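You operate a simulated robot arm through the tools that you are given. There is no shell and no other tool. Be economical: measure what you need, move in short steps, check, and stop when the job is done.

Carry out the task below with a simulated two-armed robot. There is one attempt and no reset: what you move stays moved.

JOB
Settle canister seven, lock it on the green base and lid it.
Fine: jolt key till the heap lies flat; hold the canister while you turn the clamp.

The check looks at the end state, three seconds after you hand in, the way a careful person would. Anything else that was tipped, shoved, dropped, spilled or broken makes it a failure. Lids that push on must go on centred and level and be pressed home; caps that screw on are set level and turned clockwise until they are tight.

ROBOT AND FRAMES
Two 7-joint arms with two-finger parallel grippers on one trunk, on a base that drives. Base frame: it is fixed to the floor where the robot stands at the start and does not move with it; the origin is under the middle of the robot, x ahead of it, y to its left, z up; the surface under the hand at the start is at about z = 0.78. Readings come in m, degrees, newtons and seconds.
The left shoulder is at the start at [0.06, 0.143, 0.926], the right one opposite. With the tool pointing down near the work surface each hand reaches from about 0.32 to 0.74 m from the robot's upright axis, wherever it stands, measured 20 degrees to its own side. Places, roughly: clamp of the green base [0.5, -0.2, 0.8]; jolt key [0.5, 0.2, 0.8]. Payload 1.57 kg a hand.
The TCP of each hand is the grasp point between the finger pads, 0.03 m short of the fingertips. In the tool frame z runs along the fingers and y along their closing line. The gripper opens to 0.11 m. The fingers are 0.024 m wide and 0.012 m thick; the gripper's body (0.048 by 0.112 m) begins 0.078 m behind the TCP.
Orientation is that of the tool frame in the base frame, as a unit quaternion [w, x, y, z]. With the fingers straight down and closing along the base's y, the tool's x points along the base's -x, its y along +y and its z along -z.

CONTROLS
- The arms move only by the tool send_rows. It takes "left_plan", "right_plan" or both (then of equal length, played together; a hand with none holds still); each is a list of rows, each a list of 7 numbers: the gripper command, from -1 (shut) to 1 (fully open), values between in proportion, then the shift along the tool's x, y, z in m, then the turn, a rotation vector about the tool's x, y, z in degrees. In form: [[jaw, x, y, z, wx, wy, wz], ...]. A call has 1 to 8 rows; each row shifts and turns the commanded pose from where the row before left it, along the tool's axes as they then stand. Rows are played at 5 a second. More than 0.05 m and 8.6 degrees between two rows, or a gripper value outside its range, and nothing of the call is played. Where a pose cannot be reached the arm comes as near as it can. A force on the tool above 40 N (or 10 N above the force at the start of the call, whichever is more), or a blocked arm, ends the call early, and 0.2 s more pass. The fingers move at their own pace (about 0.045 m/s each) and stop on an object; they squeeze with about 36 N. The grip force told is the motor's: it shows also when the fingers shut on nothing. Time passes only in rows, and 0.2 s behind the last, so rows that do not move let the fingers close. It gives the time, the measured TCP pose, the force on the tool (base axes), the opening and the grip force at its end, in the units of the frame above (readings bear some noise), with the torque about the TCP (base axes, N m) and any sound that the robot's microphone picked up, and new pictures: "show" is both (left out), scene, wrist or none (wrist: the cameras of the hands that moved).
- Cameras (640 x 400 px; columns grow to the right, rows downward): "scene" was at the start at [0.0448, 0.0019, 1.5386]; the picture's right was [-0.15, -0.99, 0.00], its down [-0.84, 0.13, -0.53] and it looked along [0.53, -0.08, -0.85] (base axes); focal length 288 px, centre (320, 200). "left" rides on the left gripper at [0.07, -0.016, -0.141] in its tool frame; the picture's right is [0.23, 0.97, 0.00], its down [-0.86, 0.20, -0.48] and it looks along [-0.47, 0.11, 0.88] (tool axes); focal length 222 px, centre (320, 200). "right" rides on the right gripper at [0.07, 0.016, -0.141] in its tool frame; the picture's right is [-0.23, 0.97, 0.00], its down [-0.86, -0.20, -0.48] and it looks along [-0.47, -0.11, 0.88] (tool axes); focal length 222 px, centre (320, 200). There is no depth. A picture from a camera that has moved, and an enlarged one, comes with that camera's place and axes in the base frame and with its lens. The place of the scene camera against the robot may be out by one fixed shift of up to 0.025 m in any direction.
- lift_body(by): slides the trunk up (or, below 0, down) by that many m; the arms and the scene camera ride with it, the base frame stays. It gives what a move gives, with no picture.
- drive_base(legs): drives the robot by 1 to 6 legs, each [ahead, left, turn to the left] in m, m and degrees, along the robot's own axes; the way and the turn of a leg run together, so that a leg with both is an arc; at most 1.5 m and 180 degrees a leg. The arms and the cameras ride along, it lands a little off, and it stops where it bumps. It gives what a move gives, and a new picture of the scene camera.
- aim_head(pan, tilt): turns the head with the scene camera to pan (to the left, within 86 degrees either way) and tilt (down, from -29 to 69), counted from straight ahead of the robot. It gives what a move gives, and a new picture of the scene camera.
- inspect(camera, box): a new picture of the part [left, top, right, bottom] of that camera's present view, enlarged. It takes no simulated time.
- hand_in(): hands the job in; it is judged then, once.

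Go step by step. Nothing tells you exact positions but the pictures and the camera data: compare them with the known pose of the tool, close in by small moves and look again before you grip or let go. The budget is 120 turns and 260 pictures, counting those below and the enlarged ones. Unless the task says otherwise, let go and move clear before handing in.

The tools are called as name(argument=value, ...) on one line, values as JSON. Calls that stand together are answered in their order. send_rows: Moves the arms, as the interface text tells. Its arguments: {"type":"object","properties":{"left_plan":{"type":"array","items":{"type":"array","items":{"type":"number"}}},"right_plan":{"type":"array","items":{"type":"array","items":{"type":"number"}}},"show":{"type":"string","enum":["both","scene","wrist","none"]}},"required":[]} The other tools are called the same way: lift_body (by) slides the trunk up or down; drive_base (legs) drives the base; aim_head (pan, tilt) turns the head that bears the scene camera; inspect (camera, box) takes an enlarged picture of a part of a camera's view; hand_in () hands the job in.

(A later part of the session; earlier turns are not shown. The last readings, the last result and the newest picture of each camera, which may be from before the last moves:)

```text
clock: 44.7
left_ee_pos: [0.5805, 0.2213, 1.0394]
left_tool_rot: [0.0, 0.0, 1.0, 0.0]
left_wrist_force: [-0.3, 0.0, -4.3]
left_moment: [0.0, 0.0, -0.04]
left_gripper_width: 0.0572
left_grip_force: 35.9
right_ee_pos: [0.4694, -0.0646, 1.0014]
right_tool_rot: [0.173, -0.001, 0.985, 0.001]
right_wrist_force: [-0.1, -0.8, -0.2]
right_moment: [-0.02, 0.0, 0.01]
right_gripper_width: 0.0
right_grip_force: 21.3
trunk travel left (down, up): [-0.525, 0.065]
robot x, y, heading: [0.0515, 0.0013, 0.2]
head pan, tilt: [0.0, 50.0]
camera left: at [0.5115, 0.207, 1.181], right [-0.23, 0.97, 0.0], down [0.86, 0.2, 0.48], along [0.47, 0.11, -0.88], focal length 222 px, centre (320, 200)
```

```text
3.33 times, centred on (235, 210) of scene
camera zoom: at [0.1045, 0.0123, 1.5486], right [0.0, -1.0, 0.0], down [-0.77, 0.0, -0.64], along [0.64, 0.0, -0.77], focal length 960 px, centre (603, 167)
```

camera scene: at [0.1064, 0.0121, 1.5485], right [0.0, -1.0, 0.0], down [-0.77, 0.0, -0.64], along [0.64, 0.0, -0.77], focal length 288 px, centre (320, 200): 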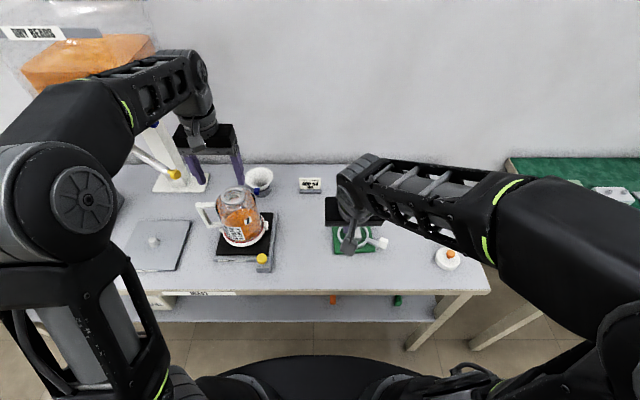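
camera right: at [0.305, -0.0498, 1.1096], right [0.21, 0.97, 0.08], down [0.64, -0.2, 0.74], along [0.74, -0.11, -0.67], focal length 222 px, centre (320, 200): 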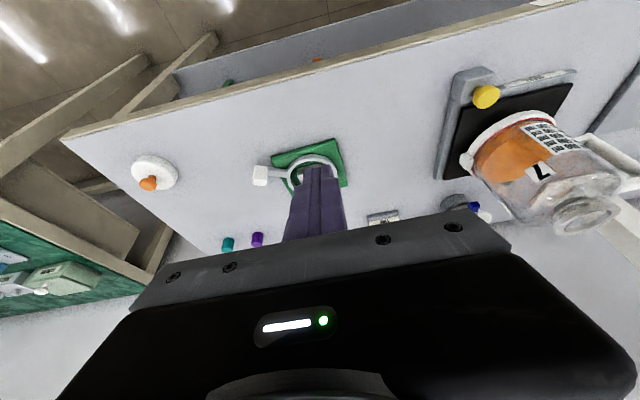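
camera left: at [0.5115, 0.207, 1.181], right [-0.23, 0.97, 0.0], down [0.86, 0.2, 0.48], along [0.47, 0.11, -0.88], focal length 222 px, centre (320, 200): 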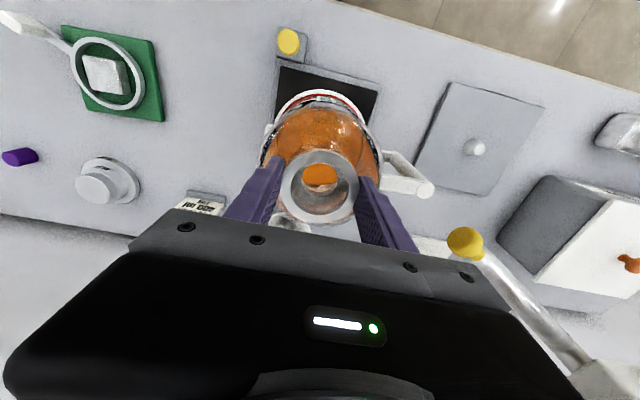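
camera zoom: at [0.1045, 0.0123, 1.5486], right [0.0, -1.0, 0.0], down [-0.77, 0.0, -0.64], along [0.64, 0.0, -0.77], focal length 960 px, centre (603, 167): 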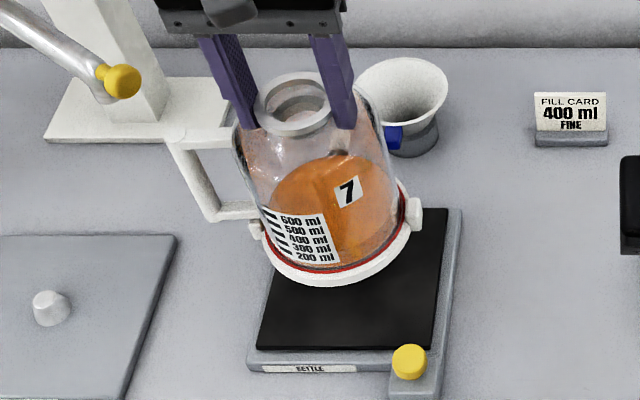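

The canister is up and weighs about 4.3 N. I'll hold it there, bring the right camera over the green base and measure the ring's centre accurately.

send_rows(right_plan=[[-1, 0, -0.02, 0, 0, 6.7, 0], [-1, 0, -0.02, 0, 0, 6.7, 0], [-1, 0, -0.02, 0, 0, 6.6, 0], [-1, -0.04, 0, 0.02, 0, 0, 0], [-1, -0.04, 0, 0.02, 0, 0, 0], [-1, -0.04, 0, 0.02, 0, 0, 0]], show="wrist")

inspect(camera="right", box=[220, 20, 460, 170])

```text
clock: 46.1
left_ee_pos: [0.5815, 0.2229, 1.0384]
left_tool_rot: [-0.001, 0.001, 1.0, 0.0]
left_wrist_force: [-0.4, 0.8, -4.3]
left_moment: [-0.01, 0.05, 0.0]
left_gripper_width: 0.0573
left_grip_force: 35.5
right_ee_pos: [0.5951, -0.1253, 0.9401]
right_tool_rot: [-0.003, -0.002, 1.0, 0.0]
right_wrist_force: [0.1, -0.1, -0.1]
right_moment: [-0.01, 0.02, 0.02]
right_gripper_width: 0.0
right_grip_force: 21.9
trunk travel left (down, up): [-0.525, 0.065]
robot x, y, heading: [0.0502, -0.0024, 0.1]
head pan, tilt: [0.0, 50.0]
camera right: at [0.5248, -0.1094, 1.0813], right [0.22, 0.97, 0.0], down [0.86, -0.2, 0.48], along [0.46, -0.11, -0.88], focal length 222 px, centre (320, 200)
```

right: 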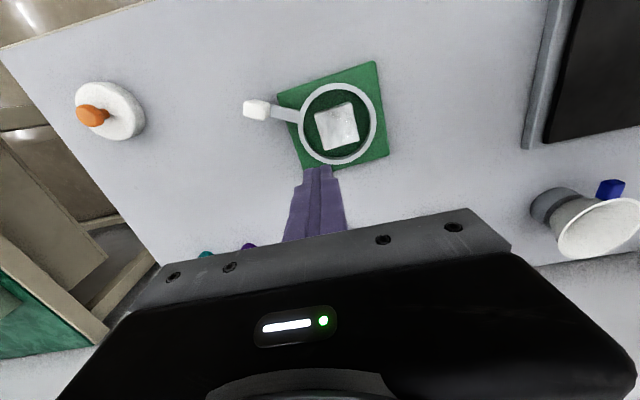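

```text
2.67 times, centred on (340, 95) of right
camera zoom: at [0.5248, -0.1094, 1.0813], right [0.22, 0.97, 0.0], down [0.86, -0.2, 0.48], along [0.46, -0.11, -0.88], focal length 592 px, centre (267, 480)
```

zoom: 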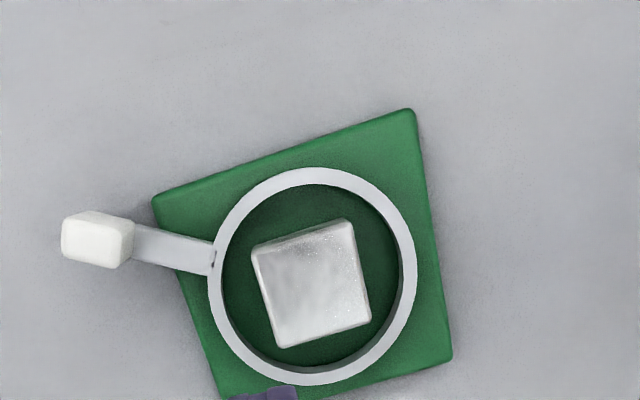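

The ring centre is at about (0.573, -0.101). I'm withdrawing the right hand to the right, then carrying the canister across.

send_rows(right_plan=[[-1, 0, -0.03, -0.03, 0, 0, 0], [-1, 0.01, -0.045, 0, 0, 0, 0], [-1, 0.02, -0.045, 0, 0, 0, 0], [-1, 0.03, -0.04, 0, 0, 0, 0], [-1, 0.03, -0.04, 0, 0, 0, 0]], left_plan=[[-1, 0, 0, 0, 0, 0, 0], [-1, 0, -0.01, 0, 0, 0, 0], [-1, 0, -0.02, 0, 0, 0, 0], [-1, 0.004, -0.03, 0, 0, 0, 0], [-1, 0.004, -0.03, 0, 0, 0, 0]], show="scene")

```text
clock: 47.3
left_ee_pos: [0.5729, 0.1333, 1.0402]
left_tool_rot: [0.0, 0.0, 1.0, 0.0]
left_wrist_force: [-0.8, -0.4, -2.5]
left_moment: [0.01, -0.01, -0.04]
left_gripper_width: 0.0573
left_grip_force: 36.3
right_ee_pos: [0.5012, -0.3256, 0.9706]
right_tool_rot: [0.0, -0.002, 1.0, 0.0]
right_wrist_force: [-0.4, -0.5, 0.9]
right_moment: [0.02, -0.01, 0.0]
right_gripper_width: 0.0
right_grip_force: 21.1
trunk travel left (down, up): [-0.525, 0.065]
robot x, y, heading: [0.0477, -0.0022, 0.1]
head pan, tilt: [0.0, 50.0]
camera scene: at [0.1037, 0.0107, 1.5486], right [0.0, -1.0, 0.0], down [-0.77, 0.0, -0.64], along [0.64, 0.0, -0.77], focal length 288 px, centre (320, 200)
```

scene: 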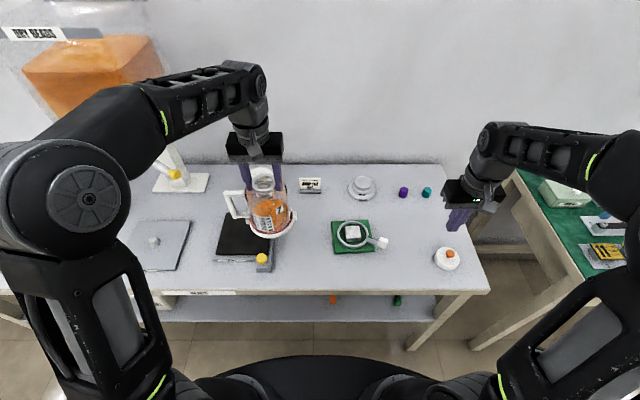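

Continuing toward the base at a gentle pace.

send_rows(left_plan=[[-1, 0, -0.03, 0, 0, 0, 0], [-1, 0, -0.03, 0, 0, 0, 0], [-1, 0, -0.03, 0, 0, 0, 0], [-1, 0, -0.03, 0, 0, 0, 0], [-1, 0, -0.03, 0, 0, 0, 0], [-1, 0, -0.03, 0, 0, 0, 0], [-1, 0, -0.02, 0, 0, 0, 0], [-1, 0, 0, 0, 0, 0, 0]], show="both")

inspect(camera="right", box=[320, 20, 600, 210])

inspect(camera="scene", box=[290, 150, 410, 270])

```text
clock: 49.1
left_ee_pos: [0.5725, -0.0679, 1.0392]
left_tool_rot: [0.0, 0.0, 1.0, 0.001]
left_wrist_force: [0.5, -0.3, -3.0]
left_moment: [-0.01, 0.0, 0.0]
left_gripper_width: 0.0571
left_grip_force: 36.0
right_ee_pos: [0.5022, -0.3249, 0.9692]
right_tool_rot: [-0.001, -0.001, 1.0, 0.0]
right_wrist_force: [0.7, -0.4, 0.0]
right_moment: [0.03, 0.01, 0.02]
right_gripper_width: 0.0001
right_grip_force: 21.6
trunk travel left (down, up): [-0.525, 0.065]
robot x, y, heading: [0.049, -0.0019, 0.1]
head pan, tilt: [0.0, 50.0]
camera scene: at [0.1044, 0.0122, 1.5486], right [0.0, -1.0, 0.0], down [-0.77, 0.0, -0.64], along [0.64, 0.0, -0.77], focal length 288 px, centre (320, 200)
camera left: at [0.5032, -0.0836, 1.181], right [-0.23, 0.97, 0.0], down [0.86, 0.2, 0.48], along [0.47, 0.11, -0.88], focal length 222 px, centre (320, 200)
```

scene: 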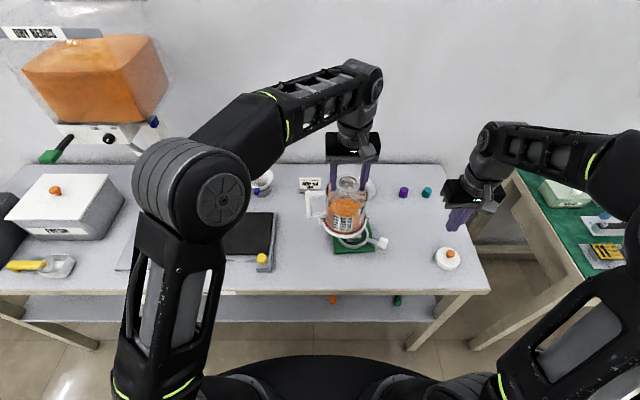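
left: 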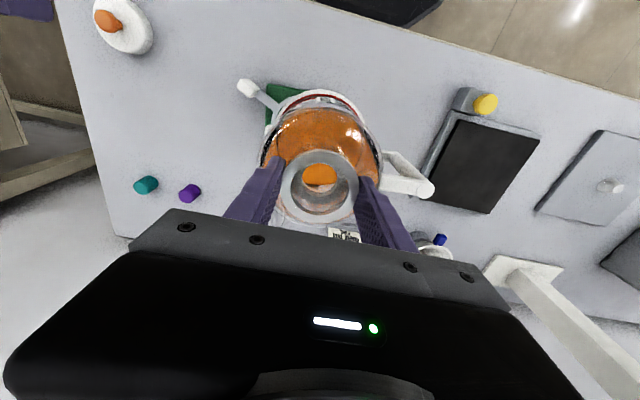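

```text
2.11 times, centred on (460, 115) of right
camera zoom: at [0.4323, -0.3084, 1.1113], right [0.23, 0.97, 0.0], down [0.86, -0.2, 0.48], along [0.46, -0.11, -0.88], focal length 468 px, centre (25, 379)
```

zoom: 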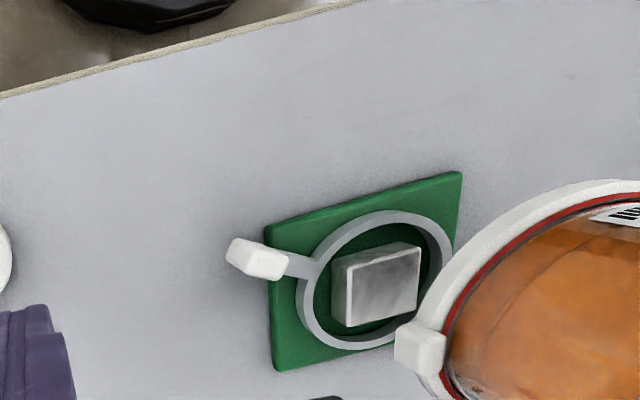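

```text
3.33 times, centred on (350, 210) of scene
camera zoom: at [0.1044, 0.0122, 1.5486], right [0.0, -1.0, 0.0], down [-0.77, 0.0, -0.64], along [0.64, 0.0, -0.77], focal length 960 px, centre (220, 167)
```

zoom: 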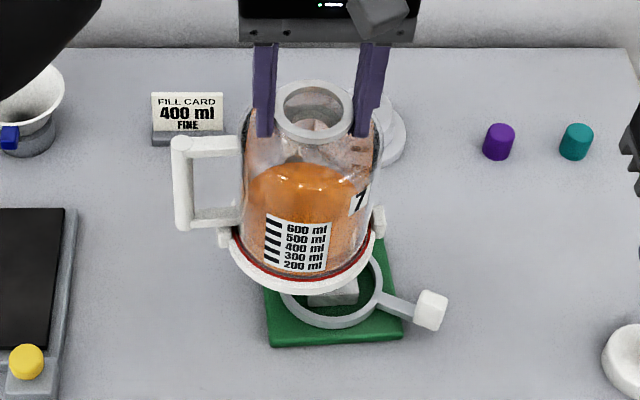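

The canister is nearly over the ring. I'm making the final 33 mm and lowering to just above it.

send_rows(left_plan=[[-1, 0, -0.018, 0, 0, 0, 0], [-1, -0.0005, -0.015, 0, 0, 0, 0], [-1, 0, 0, 0.01, 0, 0, 0], [-1, 0, 0, 0.01, 0, 0, 0], [-1, 0, 0, 0, 0, 0, 0]], show="none")

inspect(camera="right", box=[320, 20, 600, 210])

inspect(camera="scene", box=[310, 190, 410, 270])

inspect(camera="left", box=[220, 60, 420, 200])

```text
clock: 50.3
left_ee_pos: [0.572, -0.1004, 1.019]
left_tool_rot: [0.0, 0.0, 1.0, 0.0]
left_wrist_force: [-0.5, 0.9, -2.8]
left_moment: [-0.02, -0.02, -0.03]
left_gripper_width: 0.0572
left_grip_force: 36.0
right_ee_pos: [0.5014, -0.324, 0.9698]
right_tool_rot: [-0.001, -0.001, 1.0, -0.001]
right_wrist_force: [0.3, 0.2, -1.0]
right_moment: [0.0, 0.01, 0.02]
right_gripper_width: 0.0001
right_grip_force: 21.5
trunk travel left (down, up): [-0.525, 0.065]
robot x, y, heading: [0.0494, -0.0039, -0.2]
head pan, tilt: [0.0, 50.0]
```

```text
2.11 times, centred on (460, 115) of right
camera zoom: at [0.4324, -0.3084, 1.1112], right [0.23, 0.97, 0.0], down [0.86, -0.2, 0.48], along [0.46, -0.11, -0.88], focal length 468 px, centre (25, 379)
```

zoom: 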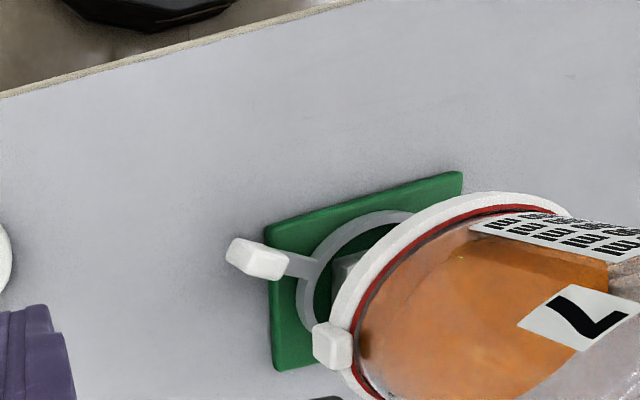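

```text
5.00 times, centred on (360, 230) of scene
camera zoom: at [0.1046, 0.0121, 1.5486], right [0.0, -1.0, 0.0], down [-0.77, 0.0, -0.64], along [0.64, 0.0, -0.77], focal length 1439 px, centre (120, 50)
```

zoom: 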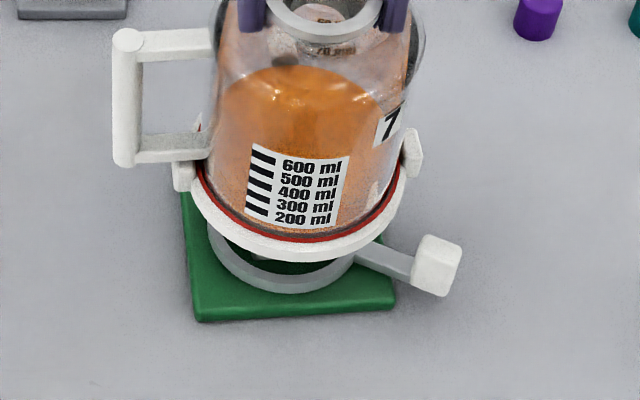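

```text
2.86 times, centred on (320, 130) of left
camera zoom: at [0.5035, -0.1162, 1.1613], right [-0.23, 0.97, 0.0], down [0.86, 0.2, 0.48], along [0.47, 0.11, -0.88], focal length 635 px, centre (320, 400)
```

zoom: 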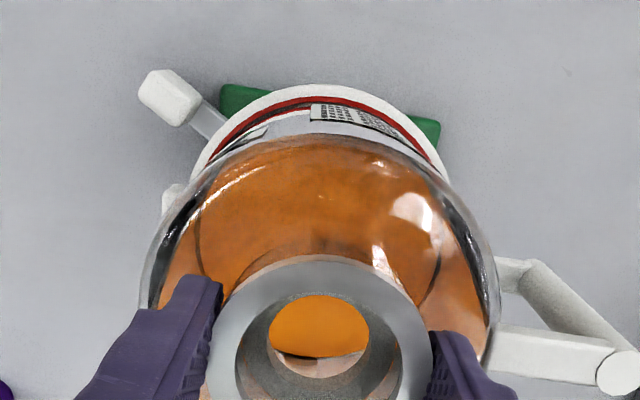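

Alignment looks right within a few millimetres. I'm lowering in small steps while watching the forces.

send_rows(left_plan=[[-1, -0.0005, 0.0, 0.006, 0, 0, 0], [-1, 0, 0, 0.006, 0, 0, 0], [-1, 0, 0, 0, 0, 0, 0]], show="none")

inspect(camera="scene", box=[310, 190, 410, 270])

inspect(camera="right", box=[380, 60, 560, 200])

```text
clock: 51.1
left_ee_pos: [0.5738, -0.1003, 1.0081]
left_tool_rot: [0.0, 0.0, 1.0, 0.0]
left_wrist_force: [-0.4, 0.6, -4.0]
left_moment: [-0.01, 0.01, -0.04]
left_gripper_width: 0.0569
left_grip_force: 36.1
right_ee_pos: [0.5017, -0.3242, 0.971]
right_tool_rot: [-0.001, -0.001, 1.0, 0.0]
right_wrist_force: [0.3, -0.1, 0.4]
right_moment: [-0.01, -0.01, -0.02]
right_gripper_width: 0.0001
right_grip_force: 21.6
trunk travel left (down, up): [-0.525, 0.065]
robot x, y, heading: [0.0461, -0.0019, 0.0]
head pan, tilt: [0.0, 50.0]
```

```text
5.00 times, centred on (360, 230) of scene
camera zoom: at [0.1045, 0.0119, 1.5486], right [0.0, -1.0, 0.0], down [-0.77, 0.0, -0.64], along [0.64, 0.0, -0.77], focal length 1439 px, centre (120, 50)
```

zoom: 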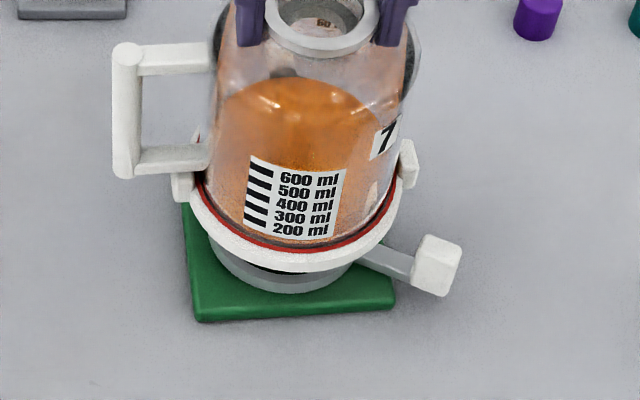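

```text
2.86 times, centred on (470, 130) of right
camera zoom: at [0.4323, -0.3086, 1.1112], right [0.23, 0.97, 0.0], down [0.86, -0.2, 0.48], along [0.46, -0.11, -0.88], focal length 635 px, centre (-109, 400)
```

zoom: 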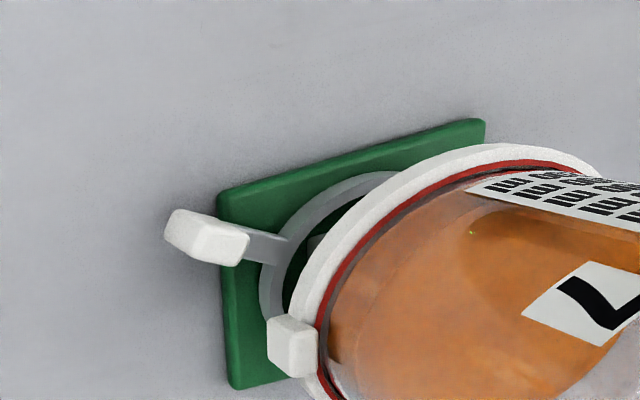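

send_rows(left_plan=[[-1, 0, 0.0, 0.005, 0, 0, 0], [-1, 0, 0, 0.005, 0, 0, 0], [-1, 0, 0, 0, 0, 0, 0]], show="none")

```text
clock: 51.9
left_ee_pos: [0.5744, -0.0985, 0.9969]
left_tool_rot: [0.0, 0.001, 1.0, 0.0]
left_wrist_force: [-0.9, 0.1, -3.9]
left_moment: [-0.02, 0.01, 0.01]
left_gripper_width: 0.0574
left_grip_force: 36.4
right_ee_pos: [0.5025, -0.3235, 0.9703]
right_tool_rot: [-0.001, -0.001, 1.0, 0.0]
right_wrist_force: [0.5, -0.9, 0.9]
right_moment: [-0.03, 0.0, 0.01]
right_gripper_width: 0.0
right_grip_force: 21.4
trunk travel left (down, up): [-0.525, 0.065]
robot x, y, heading: [0.048, 0.0013, 0.2]
head pan, tilt: [0.0, 50.0]
```

send_rows(left_plan=[[-1, 0, 0.0, 0.004, 0, 0, 0], [-1, 0, 0, 0.004, 0, 0, 0], [-1, 0, 0, 0, 0, 0, 0]], show="none")

inspect(camera="scene", box=[310, 190, 410, 270])

inspect(camera="right", box=[380, 60, 560, 200])

```text
clock: 52.7
left_ee_pos: [0.5722, -0.0983, 0.9901]
left_tool_rot: [0.002, 0.0, 1.0, 0.0]
left_wrist_force: [-0.6, 0.8, 7.4]
left_moment: [0.29, -0.14, -0.01]
left_gripper_width: 0.0572
left_grip_force: 35.9
right_ee_pos: [0.5019, -0.3243, 0.9699]
right_tool_rot: [-0.001, -0.001, 1.0, 0.0]
right_wrist_force: [-0.2, 0.1, -0.3]
right_moment: [-0.02, -0.04, -0.01]
right_gripper_width: 0.0
right_grip_force: 21.5
trunk travel left (down, up): [-0.525, 0.065]
robot x, y, heading: [0.0493, -0.003, -0.1]
head pan, tilt: [0.0, 50.0]
```

```text
5.00 times, centred on (360, 230) of scene
camera zoom: at [0.1033, 0.0122, 1.5488], right [0.0, -1.0, 0.0], down [-0.77, 0.0, -0.64], along [0.64, 0.0, -0.77], focal length 1439 px, centre (120, 50)
```

zoom: 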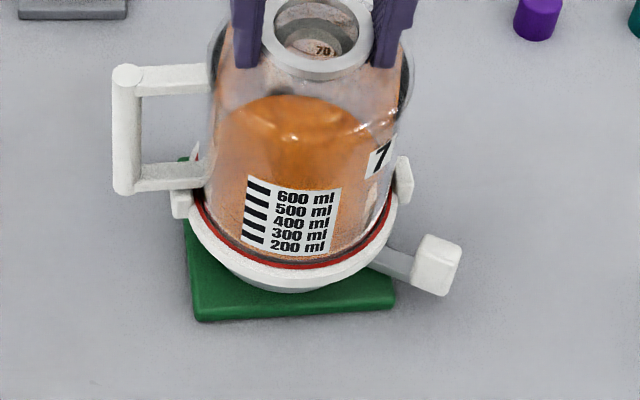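

```text
2.86 times, centred on (470, 130) of right
camera zoom: at [0.4316, -0.3084, 1.1117], right [0.23, 0.97, 0.0], down [0.86, -0.2, 0.48], along [0.47, -0.11, -0.88], focal length 635 px, centre (-109, 400)
```

zoom: 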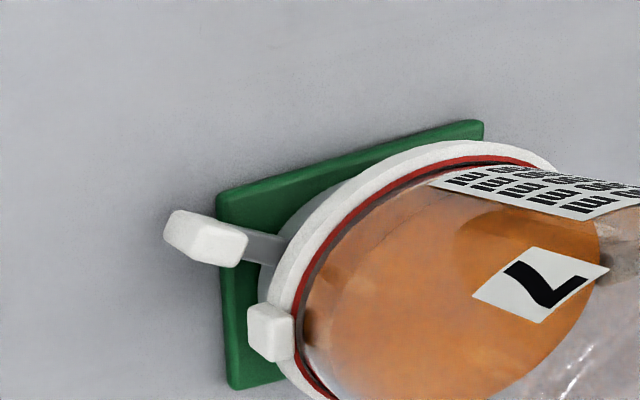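

Contact comes at TCP z 0.990 with a small moment, so something touches on the +x/+y side. I'll ease up slightly and take a low-angle look under the collar with the right camera.

send_rows(left_plan=[[-1, 0, 0, -0.003, 0, 0, 0], [-1, 0, 0, 0, 0, 0, 0], [-1, 0, 0, 0, 0, 0, 0], [-1, 0, 0, 0, 0, 0, 0], [-1, 0, 0, 0, 0, 0, 0], [-1, 0, 0, 0, 0, 0, 0], [-1, 0, 0, 0, 0, 0, 0], [-1, 0, 0, 0, 0, 0, 0]], right_plan=[[-1, 0, 0, 0, -1.69, -5.33, -4.9], [-1, 0, 0, 0, -1.69, -5.33, -4.9], [-1, 0, 0, 0, -1.69, -5.33, -4.9], [-1, 0, 0, 0, -1.69, -5.33, -4.9], [-1, 0, 0, 0, -1.69, -5.33, -4.9], [-1, 0, 0, 0, -1.69, -5.33, -4.9], [-1, 0, 0, 0, -1.69, -5.33, -4.9], [-1, 0, 0, 0, -1.69, -5.33, -4.9]], show="wrist")

```text
clock: 54.5
left_ee_pos: [0.5739, -0.0999, 0.9915]
left_tool_rot: [0.0, 0.0, 1.0, 0.0]
left_wrist_force: [-0.5, 0.1, -3.6]
left_moment: [-0.01, -0.01, 0.01]
left_gripper_width: 0.0571
left_grip_force: 36.5
right_ee_pos: [0.5013, -0.3262, 0.9703]
right_tool_rot: [0.355, -0.327, 0.868, 0.113]
right_wrist_force: [-0.1, -0.3, -0.3]
right_moment: [-0.01, 0.0, -0.03]
right_gripper_width: 0.0
right_grip_force: 21.0
trunk travel left (down, up): [-0.525, 0.065]
robot x, y, heading: [0.0483, -0.003, 0.2]
head pan, tilt: [0.0, 50.0]
camera right: at [0.3764, -0.4089, 1.0237], right [-0.51, 0.85, 0.12], down [0.33, 0.06, 0.94], along [0.8, 0.52, -0.31], focal length 222 px, centre (320, 200)
camera left: at [0.5041, -0.1161, 1.134], right [-0.23, 0.97, 0.0], down [0.86, 0.2, 0.48], along [0.47, 0.11, -0.88], focal length 222 px, centre (320, 200)
```

right: 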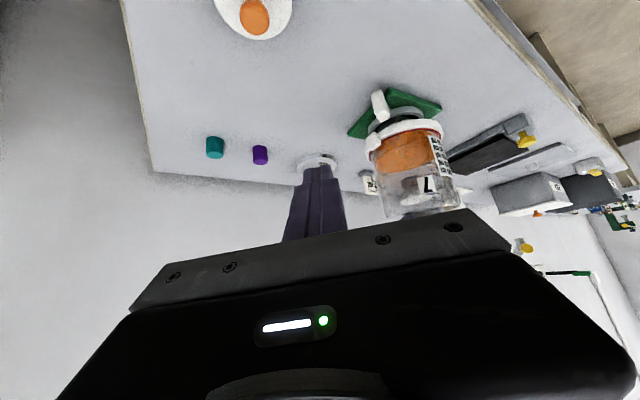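
left: 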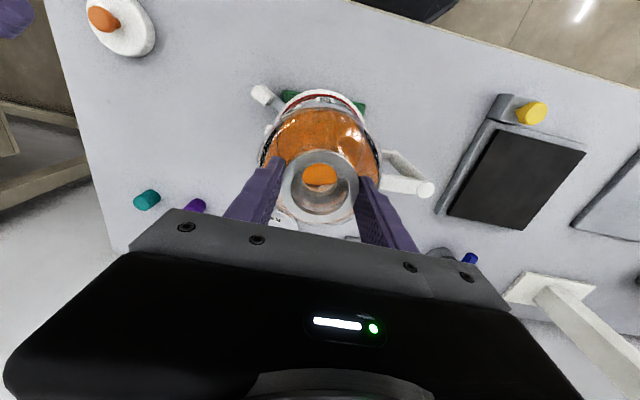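

send_rows(right_plan=[[-1, 0.0209, 0, 0.0216, 0, 0, 0], [-1, 0.0209, 0, 0.0216, 0, 0, 0]], show="none")

inspect(camera="right", box=[340, 90, 460, 190])

```text
clock: 55.1
left_ee_pos: [0.574, -0.0998, 0.9928]
left_tool_rot: [0.0, 0.001, 1.0, -0.001]
left_wrist_force: [-0.6, -1.2, -4.1]
left_moment: [0.0, -0.01, 0.01]
left_gripper_width: 0.0571
left_grip_force: 35.9
right_ee_pos: [0.5024, -0.3276, 0.9096]
right_tool_rot: [0.354, -0.328, 0.868, 0.113]
right_wrist_force: [0.1, -0.2, -0.1]
right_moment: [0.0, 0.01, 0.0]
right_gripper_width: 0.0
right_grip_force: 21.7
trunk travel left (down, up): [-0.525, 0.065]
robot x, y, heading: [0.0492, -0.0028, 0.0]
head pan, tilt: [0.0, 50.0]
```

```text
4.00 times, centred on (400, 140) of right
camera zoom: at [0.3776, -0.4102, 0.9641], right [-0.51, 0.85, 0.12], down [0.33, 0.06, 0.94], along [0.8, 0.52, -0.31], focal length 888 px, centre (0, 440)
```

zoom: 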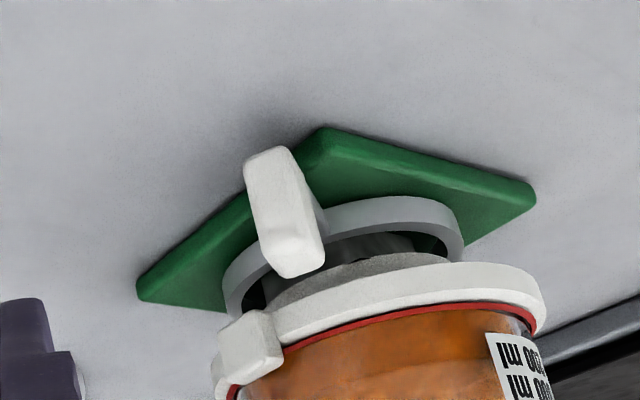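

The foot is nearly as wide as the ring's inside, so it likely caught the ring's +y side. I'll shift 1.5 mm toward −y and 1 mm toward −x and retry.

send_rows(left_plan=[[-1, 0.001, -0.0015, 0, 0, 0, 0], [-1, 0, 0, 0.002, 0, 0, 0], [-1, 0, 0, 0.002, 0, 0, 0], [-1, 0, 0, 0, 0, 0, 0]], show="none")

```text
clock: 56.1
left_ee_pos: [0.5725, -0.1006, 0.9906]
left_tool_rot: [0.001, 0.0, 1.0, -0.001]
left_wrist_force: [-1.5, 0.5, 13.7]
left_moment: [0.41, -0.33, -0.02]
left_gripper_width: 0.057
left_grip_force: 36.3
right_ee_pos: [0.5022, -0.3269, 0.9124]
right_tool_rot: [0.355, -0.328, 0.868, 0.113]
right_wrist_force: [-0.4, 0.1, -1.0]
right_moment: [0.0, 0.01, -0.02]
right_gripper_width: 0.0002
right_grip_force: 21.3
trunk travel left (down, up): [-0.525, 0.065]
robot x, y, heading: [0.0516, -0.002, -0.2]
head pan, tilt: [0.0, 50.0]
```

The contact sits at the block's corner, so I must learn whether the block is fixed or loose. I'll move the canister aside and pinch-test the block with the right hand.

send_rows(left_plan=[[-1, 0, 0, -0.015, 0, 0, 0], [-1, 0, 0, -0.02, 0, 0, 0], [-1, 0, 0, -0.02, 0, 0, 0], [-1, 0, 0.03, 0, 0, 0, 0], [-1, 0, 0.03, 0, 0, 0, 0], [-1, 0, 0.03, 0, 0, 0, 0], [-1, 0, 0.03, 0, 0, 0, 0], [-1, 0, 0.03, 0, 0, 0, 0]], right_plan=[[-1, 0, 0, 0, 0, 0, 0], [-1, 0, 0, 0, 0, 0, 0], [-1, -0.02, 0, -0.02, 0, 0, 0], [-1, -0.02, 0, -0.02, 1.69, 5.33, 4.9], [-1, 0, 0, 0, 1.69, 5.33, 4.9], [-1, 0, 0, 0, 1.69, 5.33, 4.9], [-1, 0, 0, 0, 1.69, 5.33, 4.9], [-1, 0, 0, 0, 1.69, 5.33, 4.9]], show="none")

send_rows(right_plan=[[0.4, 0, 0, 0, 1.69, 5.33, 4.9], [0.4, 0, 0, 0, 1.69, 5.33, 4.9], [0.4, 0, 0, 0, 1.69, 5.33, 4.9], [0.4, -0.01, 0.045, 0, 0, 0, 0], [0.4, -0.01, 0.045, 0, 0, 0, 0], [0.4, -0.01, 0.045, 0, 0, 0, 0], [0.4, -0.01, 0.045, 0, 0, 0, 0]], show="both")

```text
clock: 57.9
left_ee_pos: [0.5735, 0.0493, 1.0335]
left_tool_rot: [0.0, 0.0, 1.0, 0.0]
left_wrist_force: [-0.6, 0.6, -4.4]
left_moment: [-0.03, 0.0, -0.02]
left_gripper_width: 0.0574
left_grip_force: 36.2
left hand out of reach, approached as far as the arm can: row 3
right_ee_pos: [0.5011, -0.3249, 0.9667]
right_tool_rot: [0.137, -0.128, 0.981, 0.043]
right_wrist_force: [-1.0, 0.5, -0.3]
right_moment: [-0.02, 0.01, -0.05]
right_gripper_width: 0.0
right_grip_force: 21.3
trunk travel left (down, up): [-0.525, 0.065]
robot x, y, heading: [0.0513, -0.0027, -0.0]
head pan, tilt: [0.0, 50.0]
```

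```text
clock: 59.5
left_ee_pos: [0.5731, 0.0499, 1.0325]
left_tool_rot: [0.0, 0.0, 1.0, 0.0]
left_wrist_force: [-0.2, 0.6, -3.9]
left_moment: [0.0, 0.05, -0.01]
left_gripper_width: 0.0572
left_grip_force: 36.6
right_ee_pos: [0.5414, -0.1449, 0.9661]
right_tool_rot: [0.0, -0.001, 1.0, -0.001]
right_wrist_force: [0.2, 0.1, 0.0]
right_moment: [-0.05, 0.02, 0.01]
right_gripper_width: 0.0766
right_grip_force: 0.0
trunk travel left (down, up): [-0.525, 0.065]
robot x, y, heading: [0.052, 0.0008, -0.0]
head pan, tilt: [0.0, 50.0]
camera scene: at [0.105, 0.0129, 1.5486], right [0.0, -1.0, 0.0], down [-0.77, 0.0, -0.64], along [0.64, 0.0, -0.77], focal length 288 px, centre (320, 200)
camera right: at [0.4711, -0.1273, 1.1075], right [0.23, 0.97, 0.0], down [0.86, -0.2, 0.48], along [0.46, -0.11, -0.88], focal length 222 px, centre (320, 200)
```

scene: 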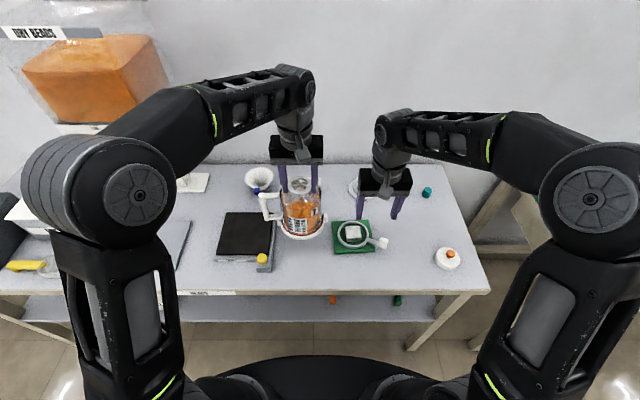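
right: 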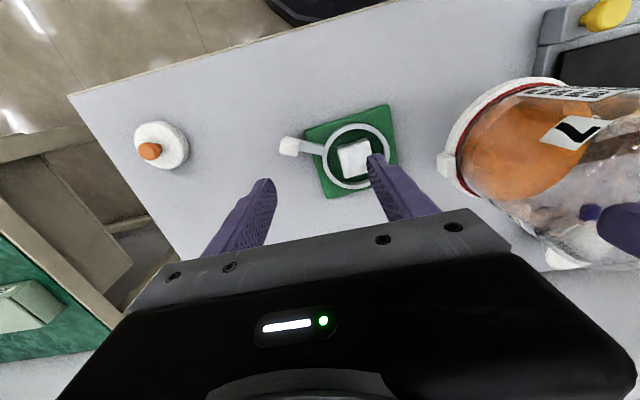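

inspect(camera="right", box=[270, 90, 430, 210])

inspect(camera="scene", box=[320, 205, 400, 265])

```text
3.33 times, centred on (350, 150) of right
camera zoom: at [0.4711, -0.1273, 1.1075], right [0.23, 0.97, 0.0], down [0.86, -0.2, 0.48], along [0.46, -0.11, -0.88], focal length 740 px, centre (220, 367)
```

zoom: 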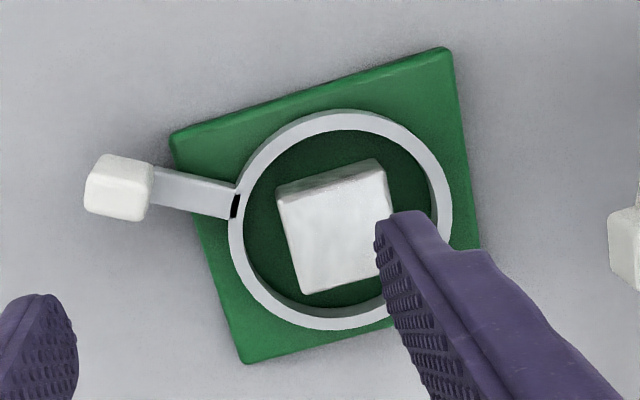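

```text
6.67 times, centred on (360, 235) of scene
camera zoom: at [0.105, 0.0129, 1.5486], right [0.0, -1.0, 0.0], down [-0.77, 0.0, -0.64], along [0.64, 0.0, -0.77], focal length 1919 px, centre (53, -33)
```

zoom: 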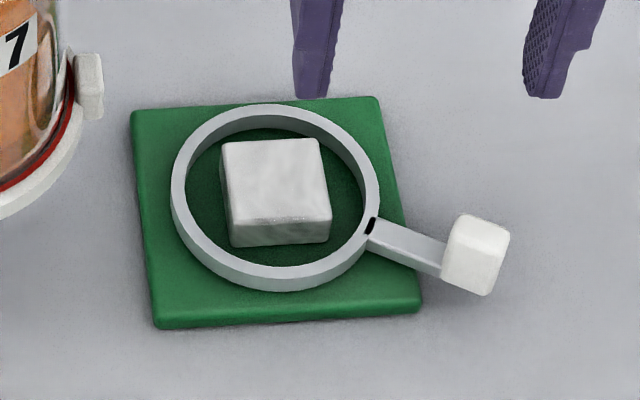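

The block stands a few millimetres above the ring. I'm positioning the right gripper astride it.

send_rows(right_plan=[[0.02, -0.033, 0.043, 0, 0, 0, 0], [0.02, 0, 0, 0.04, 0, 0, 0], [0.02, 0, 0, 0.035, 0, 0, 0], [0.02, 0, 0, 0, 0, 0, 0]], show="none")

inspect(camera="right", box=[220, 0, 440, 160])

inspect(camera="scene", box=[320, 185, 400, 260])

```text
refused: row 1 steps farther than a row can; nothing moved
```

```text
2.50 times, centred on (330, 80) of right
camera zoom: at [0.4711, -0.1273, 1.1075], right [0.23, 0.97, 0.0], down [0.86, -0.2, 0.48], along [0.46, -0.11, -0.88], focal length 555 px, centre (295, 500)
```

zoom: 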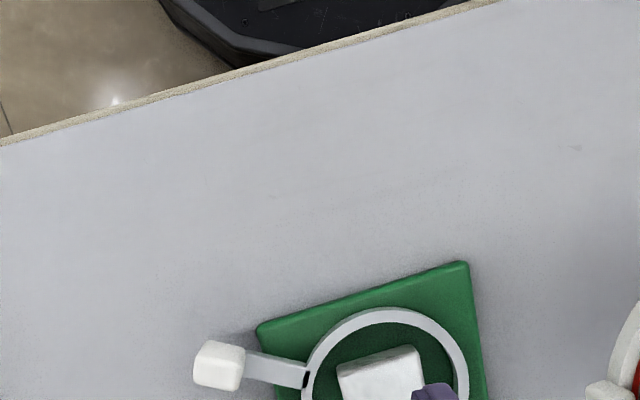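

```text
5.33 times, centred on (360, 222) of scene
camera zoom: at [0.105, 0.0129, 1.5486], right [0.0, -1.0, 0.0], down [-0.77, 0.0, -0.64], along [0.64, 0.0, -0.77], focal length 1535 px, centre (107, 80)
```

zoom: 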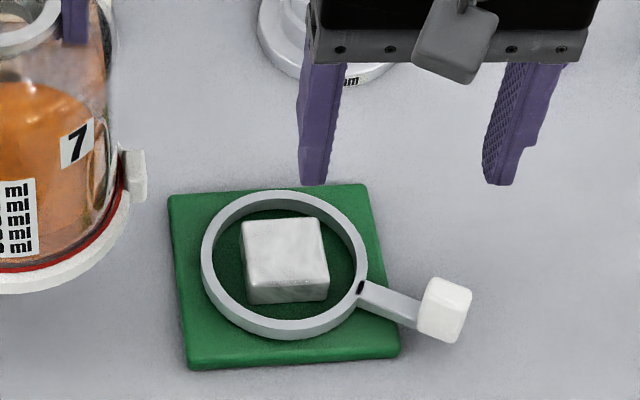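

send_rows(right_plan=[[0.02, -0.017, 0.022, 0, 0, 0, 0], [0.02, -0.016, 0.021, 0, 0, 0, 0], [0.02, 0, 0, 0.04, 0, 0, 0], [0.02, 0, 0, 0.035, 0, 0, 0], [0.02, 0, 0, 0, 0, 0, 0]], show="none")

inspect(camera="right", box=[220, 80, 440, 240])

inspect(camera="scene", box=[320, 185, 400, 260])

```text
clock: 60.7
left_ee_pos: [0.5727, 0.0482, 1.033]
left_tool_rot: [0.0, 0.0, 1.0, 0.0]
left_wrist_force: [-0.3, 0.3, -3.5]
left_moment: [0.0, -0.01, 0.0]
left_gripper_width: 0.0572
left_grip_force: 36.7
right_ee_pos: [0.5749, -0.102, 0.8913]
right_tool_rot: [-0.001, 0.0, 1.0, 0.0]
right_wrist_force: [0.4, 0.4, 0.4]
right_moment: [-0.01, -0.01, 0.0]
right_gripper_width: 0.0562
right_grip_force: 0.0
trunk travel left (down, up): [-0.525, 0.065]
robot x, y, heading: [0.0485, 0.0014, -0.2]
head pan, tilt: [0.0, 50.0]
```

```text
2.50 times, centred on (330, 160) of right
camera zoom: at [0.5048, -0.0867, 1.0328], right [0.23, 0.97, 0.0], down [0.86, -0.2, 0.48], along [0.46, -0.11, -0.88], focal length 555 px, centre (295, 300)
```

zoom: 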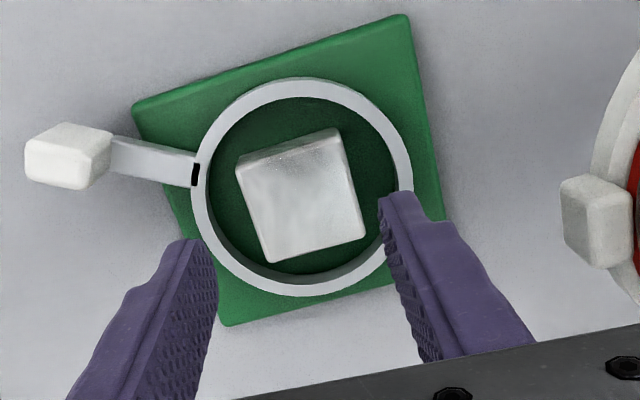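

```text
5.33 times, centred on (360, 222) of scene
camera zoom: at [0.1044, 0.012, 1.5486], right [0.0, -1.0, 0.0], down [-0.77, 0.0, -0.64], along [0.64, 0.0, -0.77], focal length 1535 px, centre (107, 80)
```

zoom: 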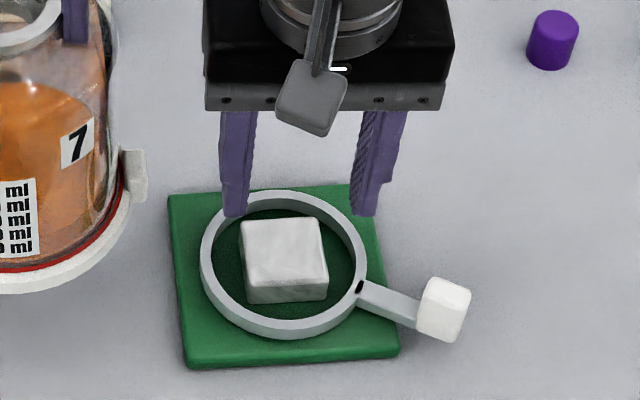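

send_rows(right_plan=[[0.02, 0.002, 0.001, 0.02, 0, 0, 0], [0.02, 0, 0, 0.012, 0, 0, 0], [0.02, 0, 0, 0.006, 0, 0, 0], [0.02, 0, 0, 0, 0, 0, 0]], show="none")

inspect(camera="right", box=[220, 80, 440, 240])

inspect(camera="scene", box=[320, 185, 400, 260])

```text
clock: 61.7
left_ee_pos: [0.5717, 0.0478, 1.0319]
left_tool_rot: [0.0, 0.0, 1.0, 0.0]
left_wrist_force: [-0.5, 0.2, -3.7]
left_moment: [0.0, 0.0, 0.02]
left_gripper_width: 0.0573
left_grip_force: 36.1
right_ee_pos: [0.5717, -0.102, 0.8536]
right_tool_rot: [-0.001, -0.001, 1.0, 0.0]
right_wrist_force: [-0.6, 0.5, 0.5]
right_moment: [0.03, -0.03, -0.03]
right_gripper_width: 0.0558
right_grip_force: 0.1
trunk travel left (down, up): [-0.525, 0.065]
robot x, y, heading: [0.0473, 0.0017, -0.0]
head pan, tilt: [0.0, 50.0]
```

```text
2.50 times, centred on (330, 160) of right
camera zoom: at [0.5022, -0.0851, 0.9948], right [0.23, 0.97, 0.0], down [0.86, -0.2, 0.48], along [0.46, -0.11, -0.88], focal length 555 px, centre (295, 300)
```

zoom: 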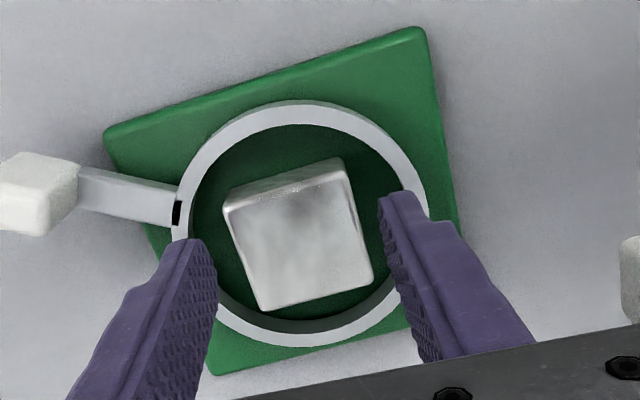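

```text
5.33 times, centred on (360, 222) of scene
camera zoom: at [0.1045, 0.0121, 1.5486], right [0.0, -1.0, 0.0], down [-0.77, 0.0, -0.64], along [0.64, 0.0, -0.77], focal length 1535 px, centre (107, 80)
```

zoom: 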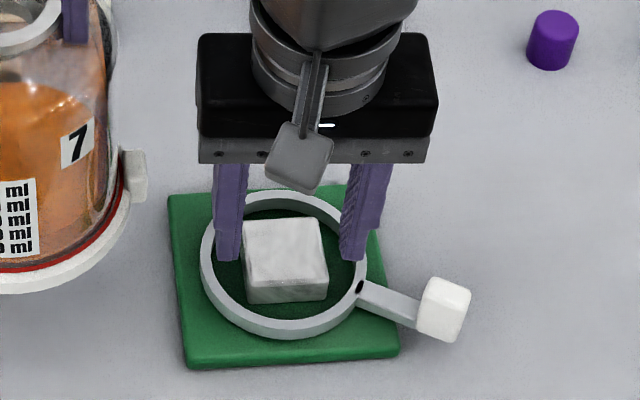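

send_rows(right_plan=[[0.02, 0, 0.001, 0.006, 0, 0, 0], [0.02, 0, 0, 0.004, 0, 0, 0], [0.02, 0, 0, 0, 0, 0, 0]], show="none")

inspect(camera="right", box=[220, 80, 440, 240])

inspect(camera="scene", box=[330, 205, 390, 255])

```text
clock: 62.5
left_ee_pos: [0.572, 0.0483, 1.0328]
left_tool_rot: [0.001, 0.0, 1.0, 0.0]
left_wrist_force: [-0.3, 0.1, -3.4]
left_moment: [-0.04, 0.02, -0.02]
left_gripper_width: 0.0572
left_grip_force: 35.6
right_ee_pos: [0.5722, -0.1007, 0.8439]
right_tool_rot: [-0.001, 0.0, 1.0, 0.0]
right_wrist_force: [0.2, 0.0, 0.2]
right_moment: [0.0, 0.01, -0.03]
right_gripper_width: 0.0561
right_grip_force: 0.1
trunk travel left (down, up): [-0.525, 0.065]
robot x, y, heading: [0.0498, -0.0004, -0.1]
head pan, tilt: [0.0, 50.0]
```

```text
2.50 times, centred on (330, 160) of right
camera zoom: at [0.5022, -0.084, 0.9848], right [0.23, 0.97, 0.0], down [0.86, -0.2, 0.48], along [0.46, -0.11, -0.88], focal length 555 px, centre (295, 300)
```

zoom: 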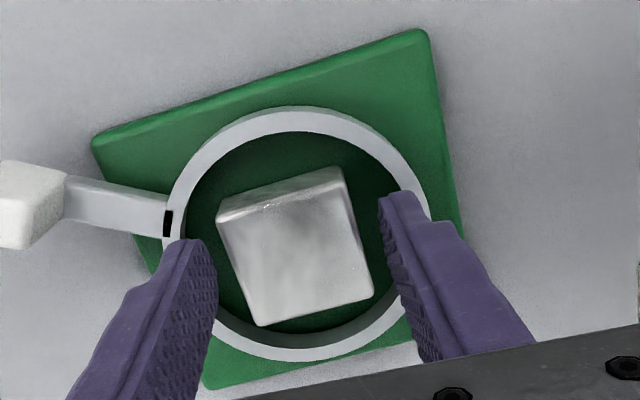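

```text
8.00 times, centred on (360, 230) of scene
camera zoom: at [0.1045, 0.0121, 1.5486], right [0.0, -1.0, 0.0], down [-0.77, 0.0, -0.64], along [0.64, 0.0, -0.77], focal length 2303 px, centre (0, -40)
```

zoom: 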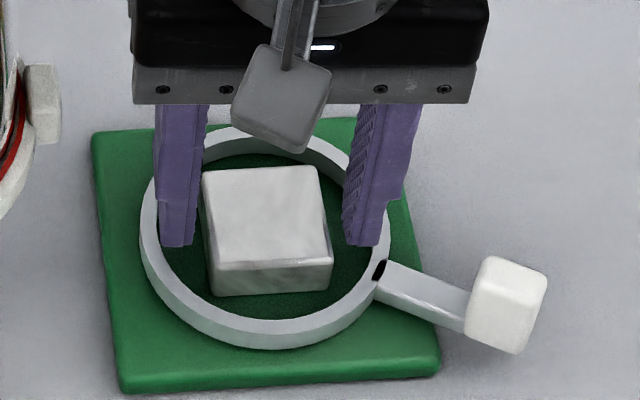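

The tips look level with the block's top. I'll close gently to see whether they catch it.

send_rows(right_plan=[[0.02, 0, 0, 0.003, 0, 0, 0], [-0.3, 0, 0, 0, 0, 0, 0], [-0.3, 0, 0, 0, 0, 0, 0]], show="none")

inspect(camera="right", box=[220, 80, 440, 240])

```text
clock: 63.3
left_ee_pos: [0.5716, 0.047, 1.0324]
left_tool_rot: [0.0, 0.0, 1.0, 0.0]
left_wrist_force: [-1.0, 0.8, -2.7]
left_moment: [0.01, 0.01, -0.02]
left_gripper_width: 0.0573
left_grip_force: 36.1
right_ee_pos: [0.572, -0.1004, 0.8406]
right_tool_rot: [0.0, -0.001, 1.0, -0.001]
right_wrist_force: [0.5, 0.2, 0.1]
right_moment: [-0.01, 0.0, 0.0]
right_gripper_width: 0.0447
right_grip_force: 24.4
trunk travel left (down, up): [-0.525, 0.065]
robot x, y, heading: [0.0518, -0.0034, 0.0]
head pan, tilt: [0.0, 50.0]
```

```text
2.50 times, centred on (330, 160) of right
camera zoom: at [0.5021, -0.084, 0.9819], right [0.23, 0.97, 0.0], down [0.86, -0.2, 0.48], along [0.46, -0.11, -0.88], focal length 555 px, centre (295, 300)
```

zoom: 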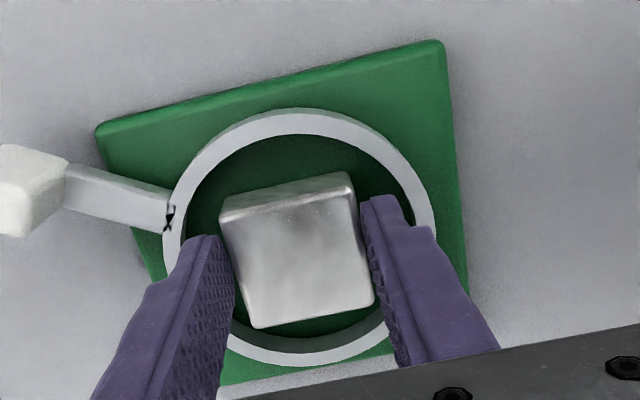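

The base plate turned with the block as I squeezed, so the block is the base's fixed boss, now squared to the hand at y −0.1004. I'll release it straight up and then measure the canister's own yaw so its socket can match.

send_rows(right_plan=[[0.02, 0, 0, 0, 0, 0, 0], [0.02, 0, 0, 0, 0, 0, 0], [0.02, 0, 0, -0.02, 0, 0, 0], [0.02, 0, 0, -0.04, 0, 0, 0], [0.02, 0, 0, -0.03, 0, 0, 0]], show="none")

inspect(camera="right", box=[240, 50, 420, 190])

inspect(camera="left", box=[220, 60, 460, 210])

```text
clock: 64.5
left_ee_pos: [0.5729, 0.0485, 1.0326]
left_tool_rot: [0.0, 0.0, 1.0, 0.001]
left_wrist_force: [0.5, -0.3, -4.2]
left_moment: [-0.05, 0.01, 0.0]
left_gripper_width: 0.0571
left_grip_force: 35.5
right_ee_pos: [0.571, -0.1007, 0.9322]
right_tool_rot: [-0.002, 0.0, 1.0, 0.001]
right_wrist_force: [0.4, 0.1, -0.3]
right_moment: [0.0, -0.01, 0.01]
right_gripper_width: 0.0561
right_grip_force: 0.1
trunk travel left (down, up): [-0.525, 0.065]
robot x, y, heading: [0.0558, 0.0002, 0.3]
head pan, tilt: [0.0, 50.0]
```

```text
2.86 times, centred on (330, 120) of right
camera zoom: at [0.5009, -0.0847, 1.0728], right [0.23, 0.97, 0.0], down [0.86, -0.2, 0.48], along [0.46, -0.11, -0.88], focal length 635 px, centre (291, 429)
```

zoom: 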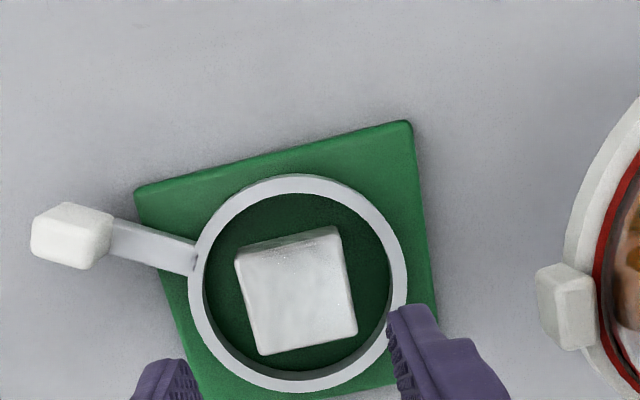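

```text
2.67 times, centred on (340, 135) of left
camera zoom: at [0.5027, 0.0325, 1.1741], right [-0.23, 0.97, 0.0], down [0.86, 0.2, 0.48], along [0.47, 0.11, -0.88], focal length 592 px, centre (267, 373)
```

zoom: 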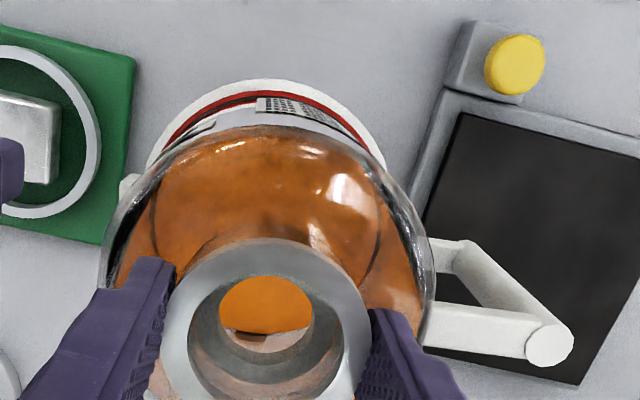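

The boss is now nearly square (yaw about 0–1°), while the canister handle shows about 4° of yaw. Earlier contact moments suggest the canister should shift a little +x/+y. I'll withdraw the right hand, turn the canister 3.5° clockwise and bring it back.

send_rows(right_plan=[[-0.5, 0, -0.03, -0.03, 0, 0, 0], [-1, 0.01, -0.045, 0, 0, 0, 0], [-1, 0.02, -0.045, 0, 0, 0, 0], [-1, 0.02, -0.045, 0, 0, 0, 0], [-1, 0.02, -0.045, 0, 0, 0, 0]], left_plan=[[-1, 0, 0, 0, 0, 0, 1.2], [-1, 0, 0, 0, 0, 0, 1.2], [-1, 0, -0.02, 0, 0, 0, 1.1], [-1, 0, -0.035, 0, 0, 0, 0], [-1, 0, -0.035, 0, 0, 0, 0]], show="none")

```text
clock: 65.7
left_ee_pos: [0.5659, -0.0431, 1.0328]
left_tool_rot: [0.0, 0.03, 1.0, 0.001]
left_wrist_force: [-0.6, -1.3, -3.8]
left_moment: [0.01, 0.03, -0.01]
left_gripper_width: 0.0574
left_grip_force: 35.7
right_ee_pos: [0.5038, -0.312, 0.9618]
right_tool_rot: [-0.001, -0.002, 1.0, 0.0]
right_wrist_force: [-0.2, -0.6, 0.2]
right_moment: [0.04, 0.0, -0.04]
right_gripper_width: 0.0
right_grip_force: 20.8
trunk travel left (down, up): [-0.525, 0.065]
robot x, y, heading: [0.0527, -0.0021, -0.0]
head pan, tilt: [0.0, 50.0]
```

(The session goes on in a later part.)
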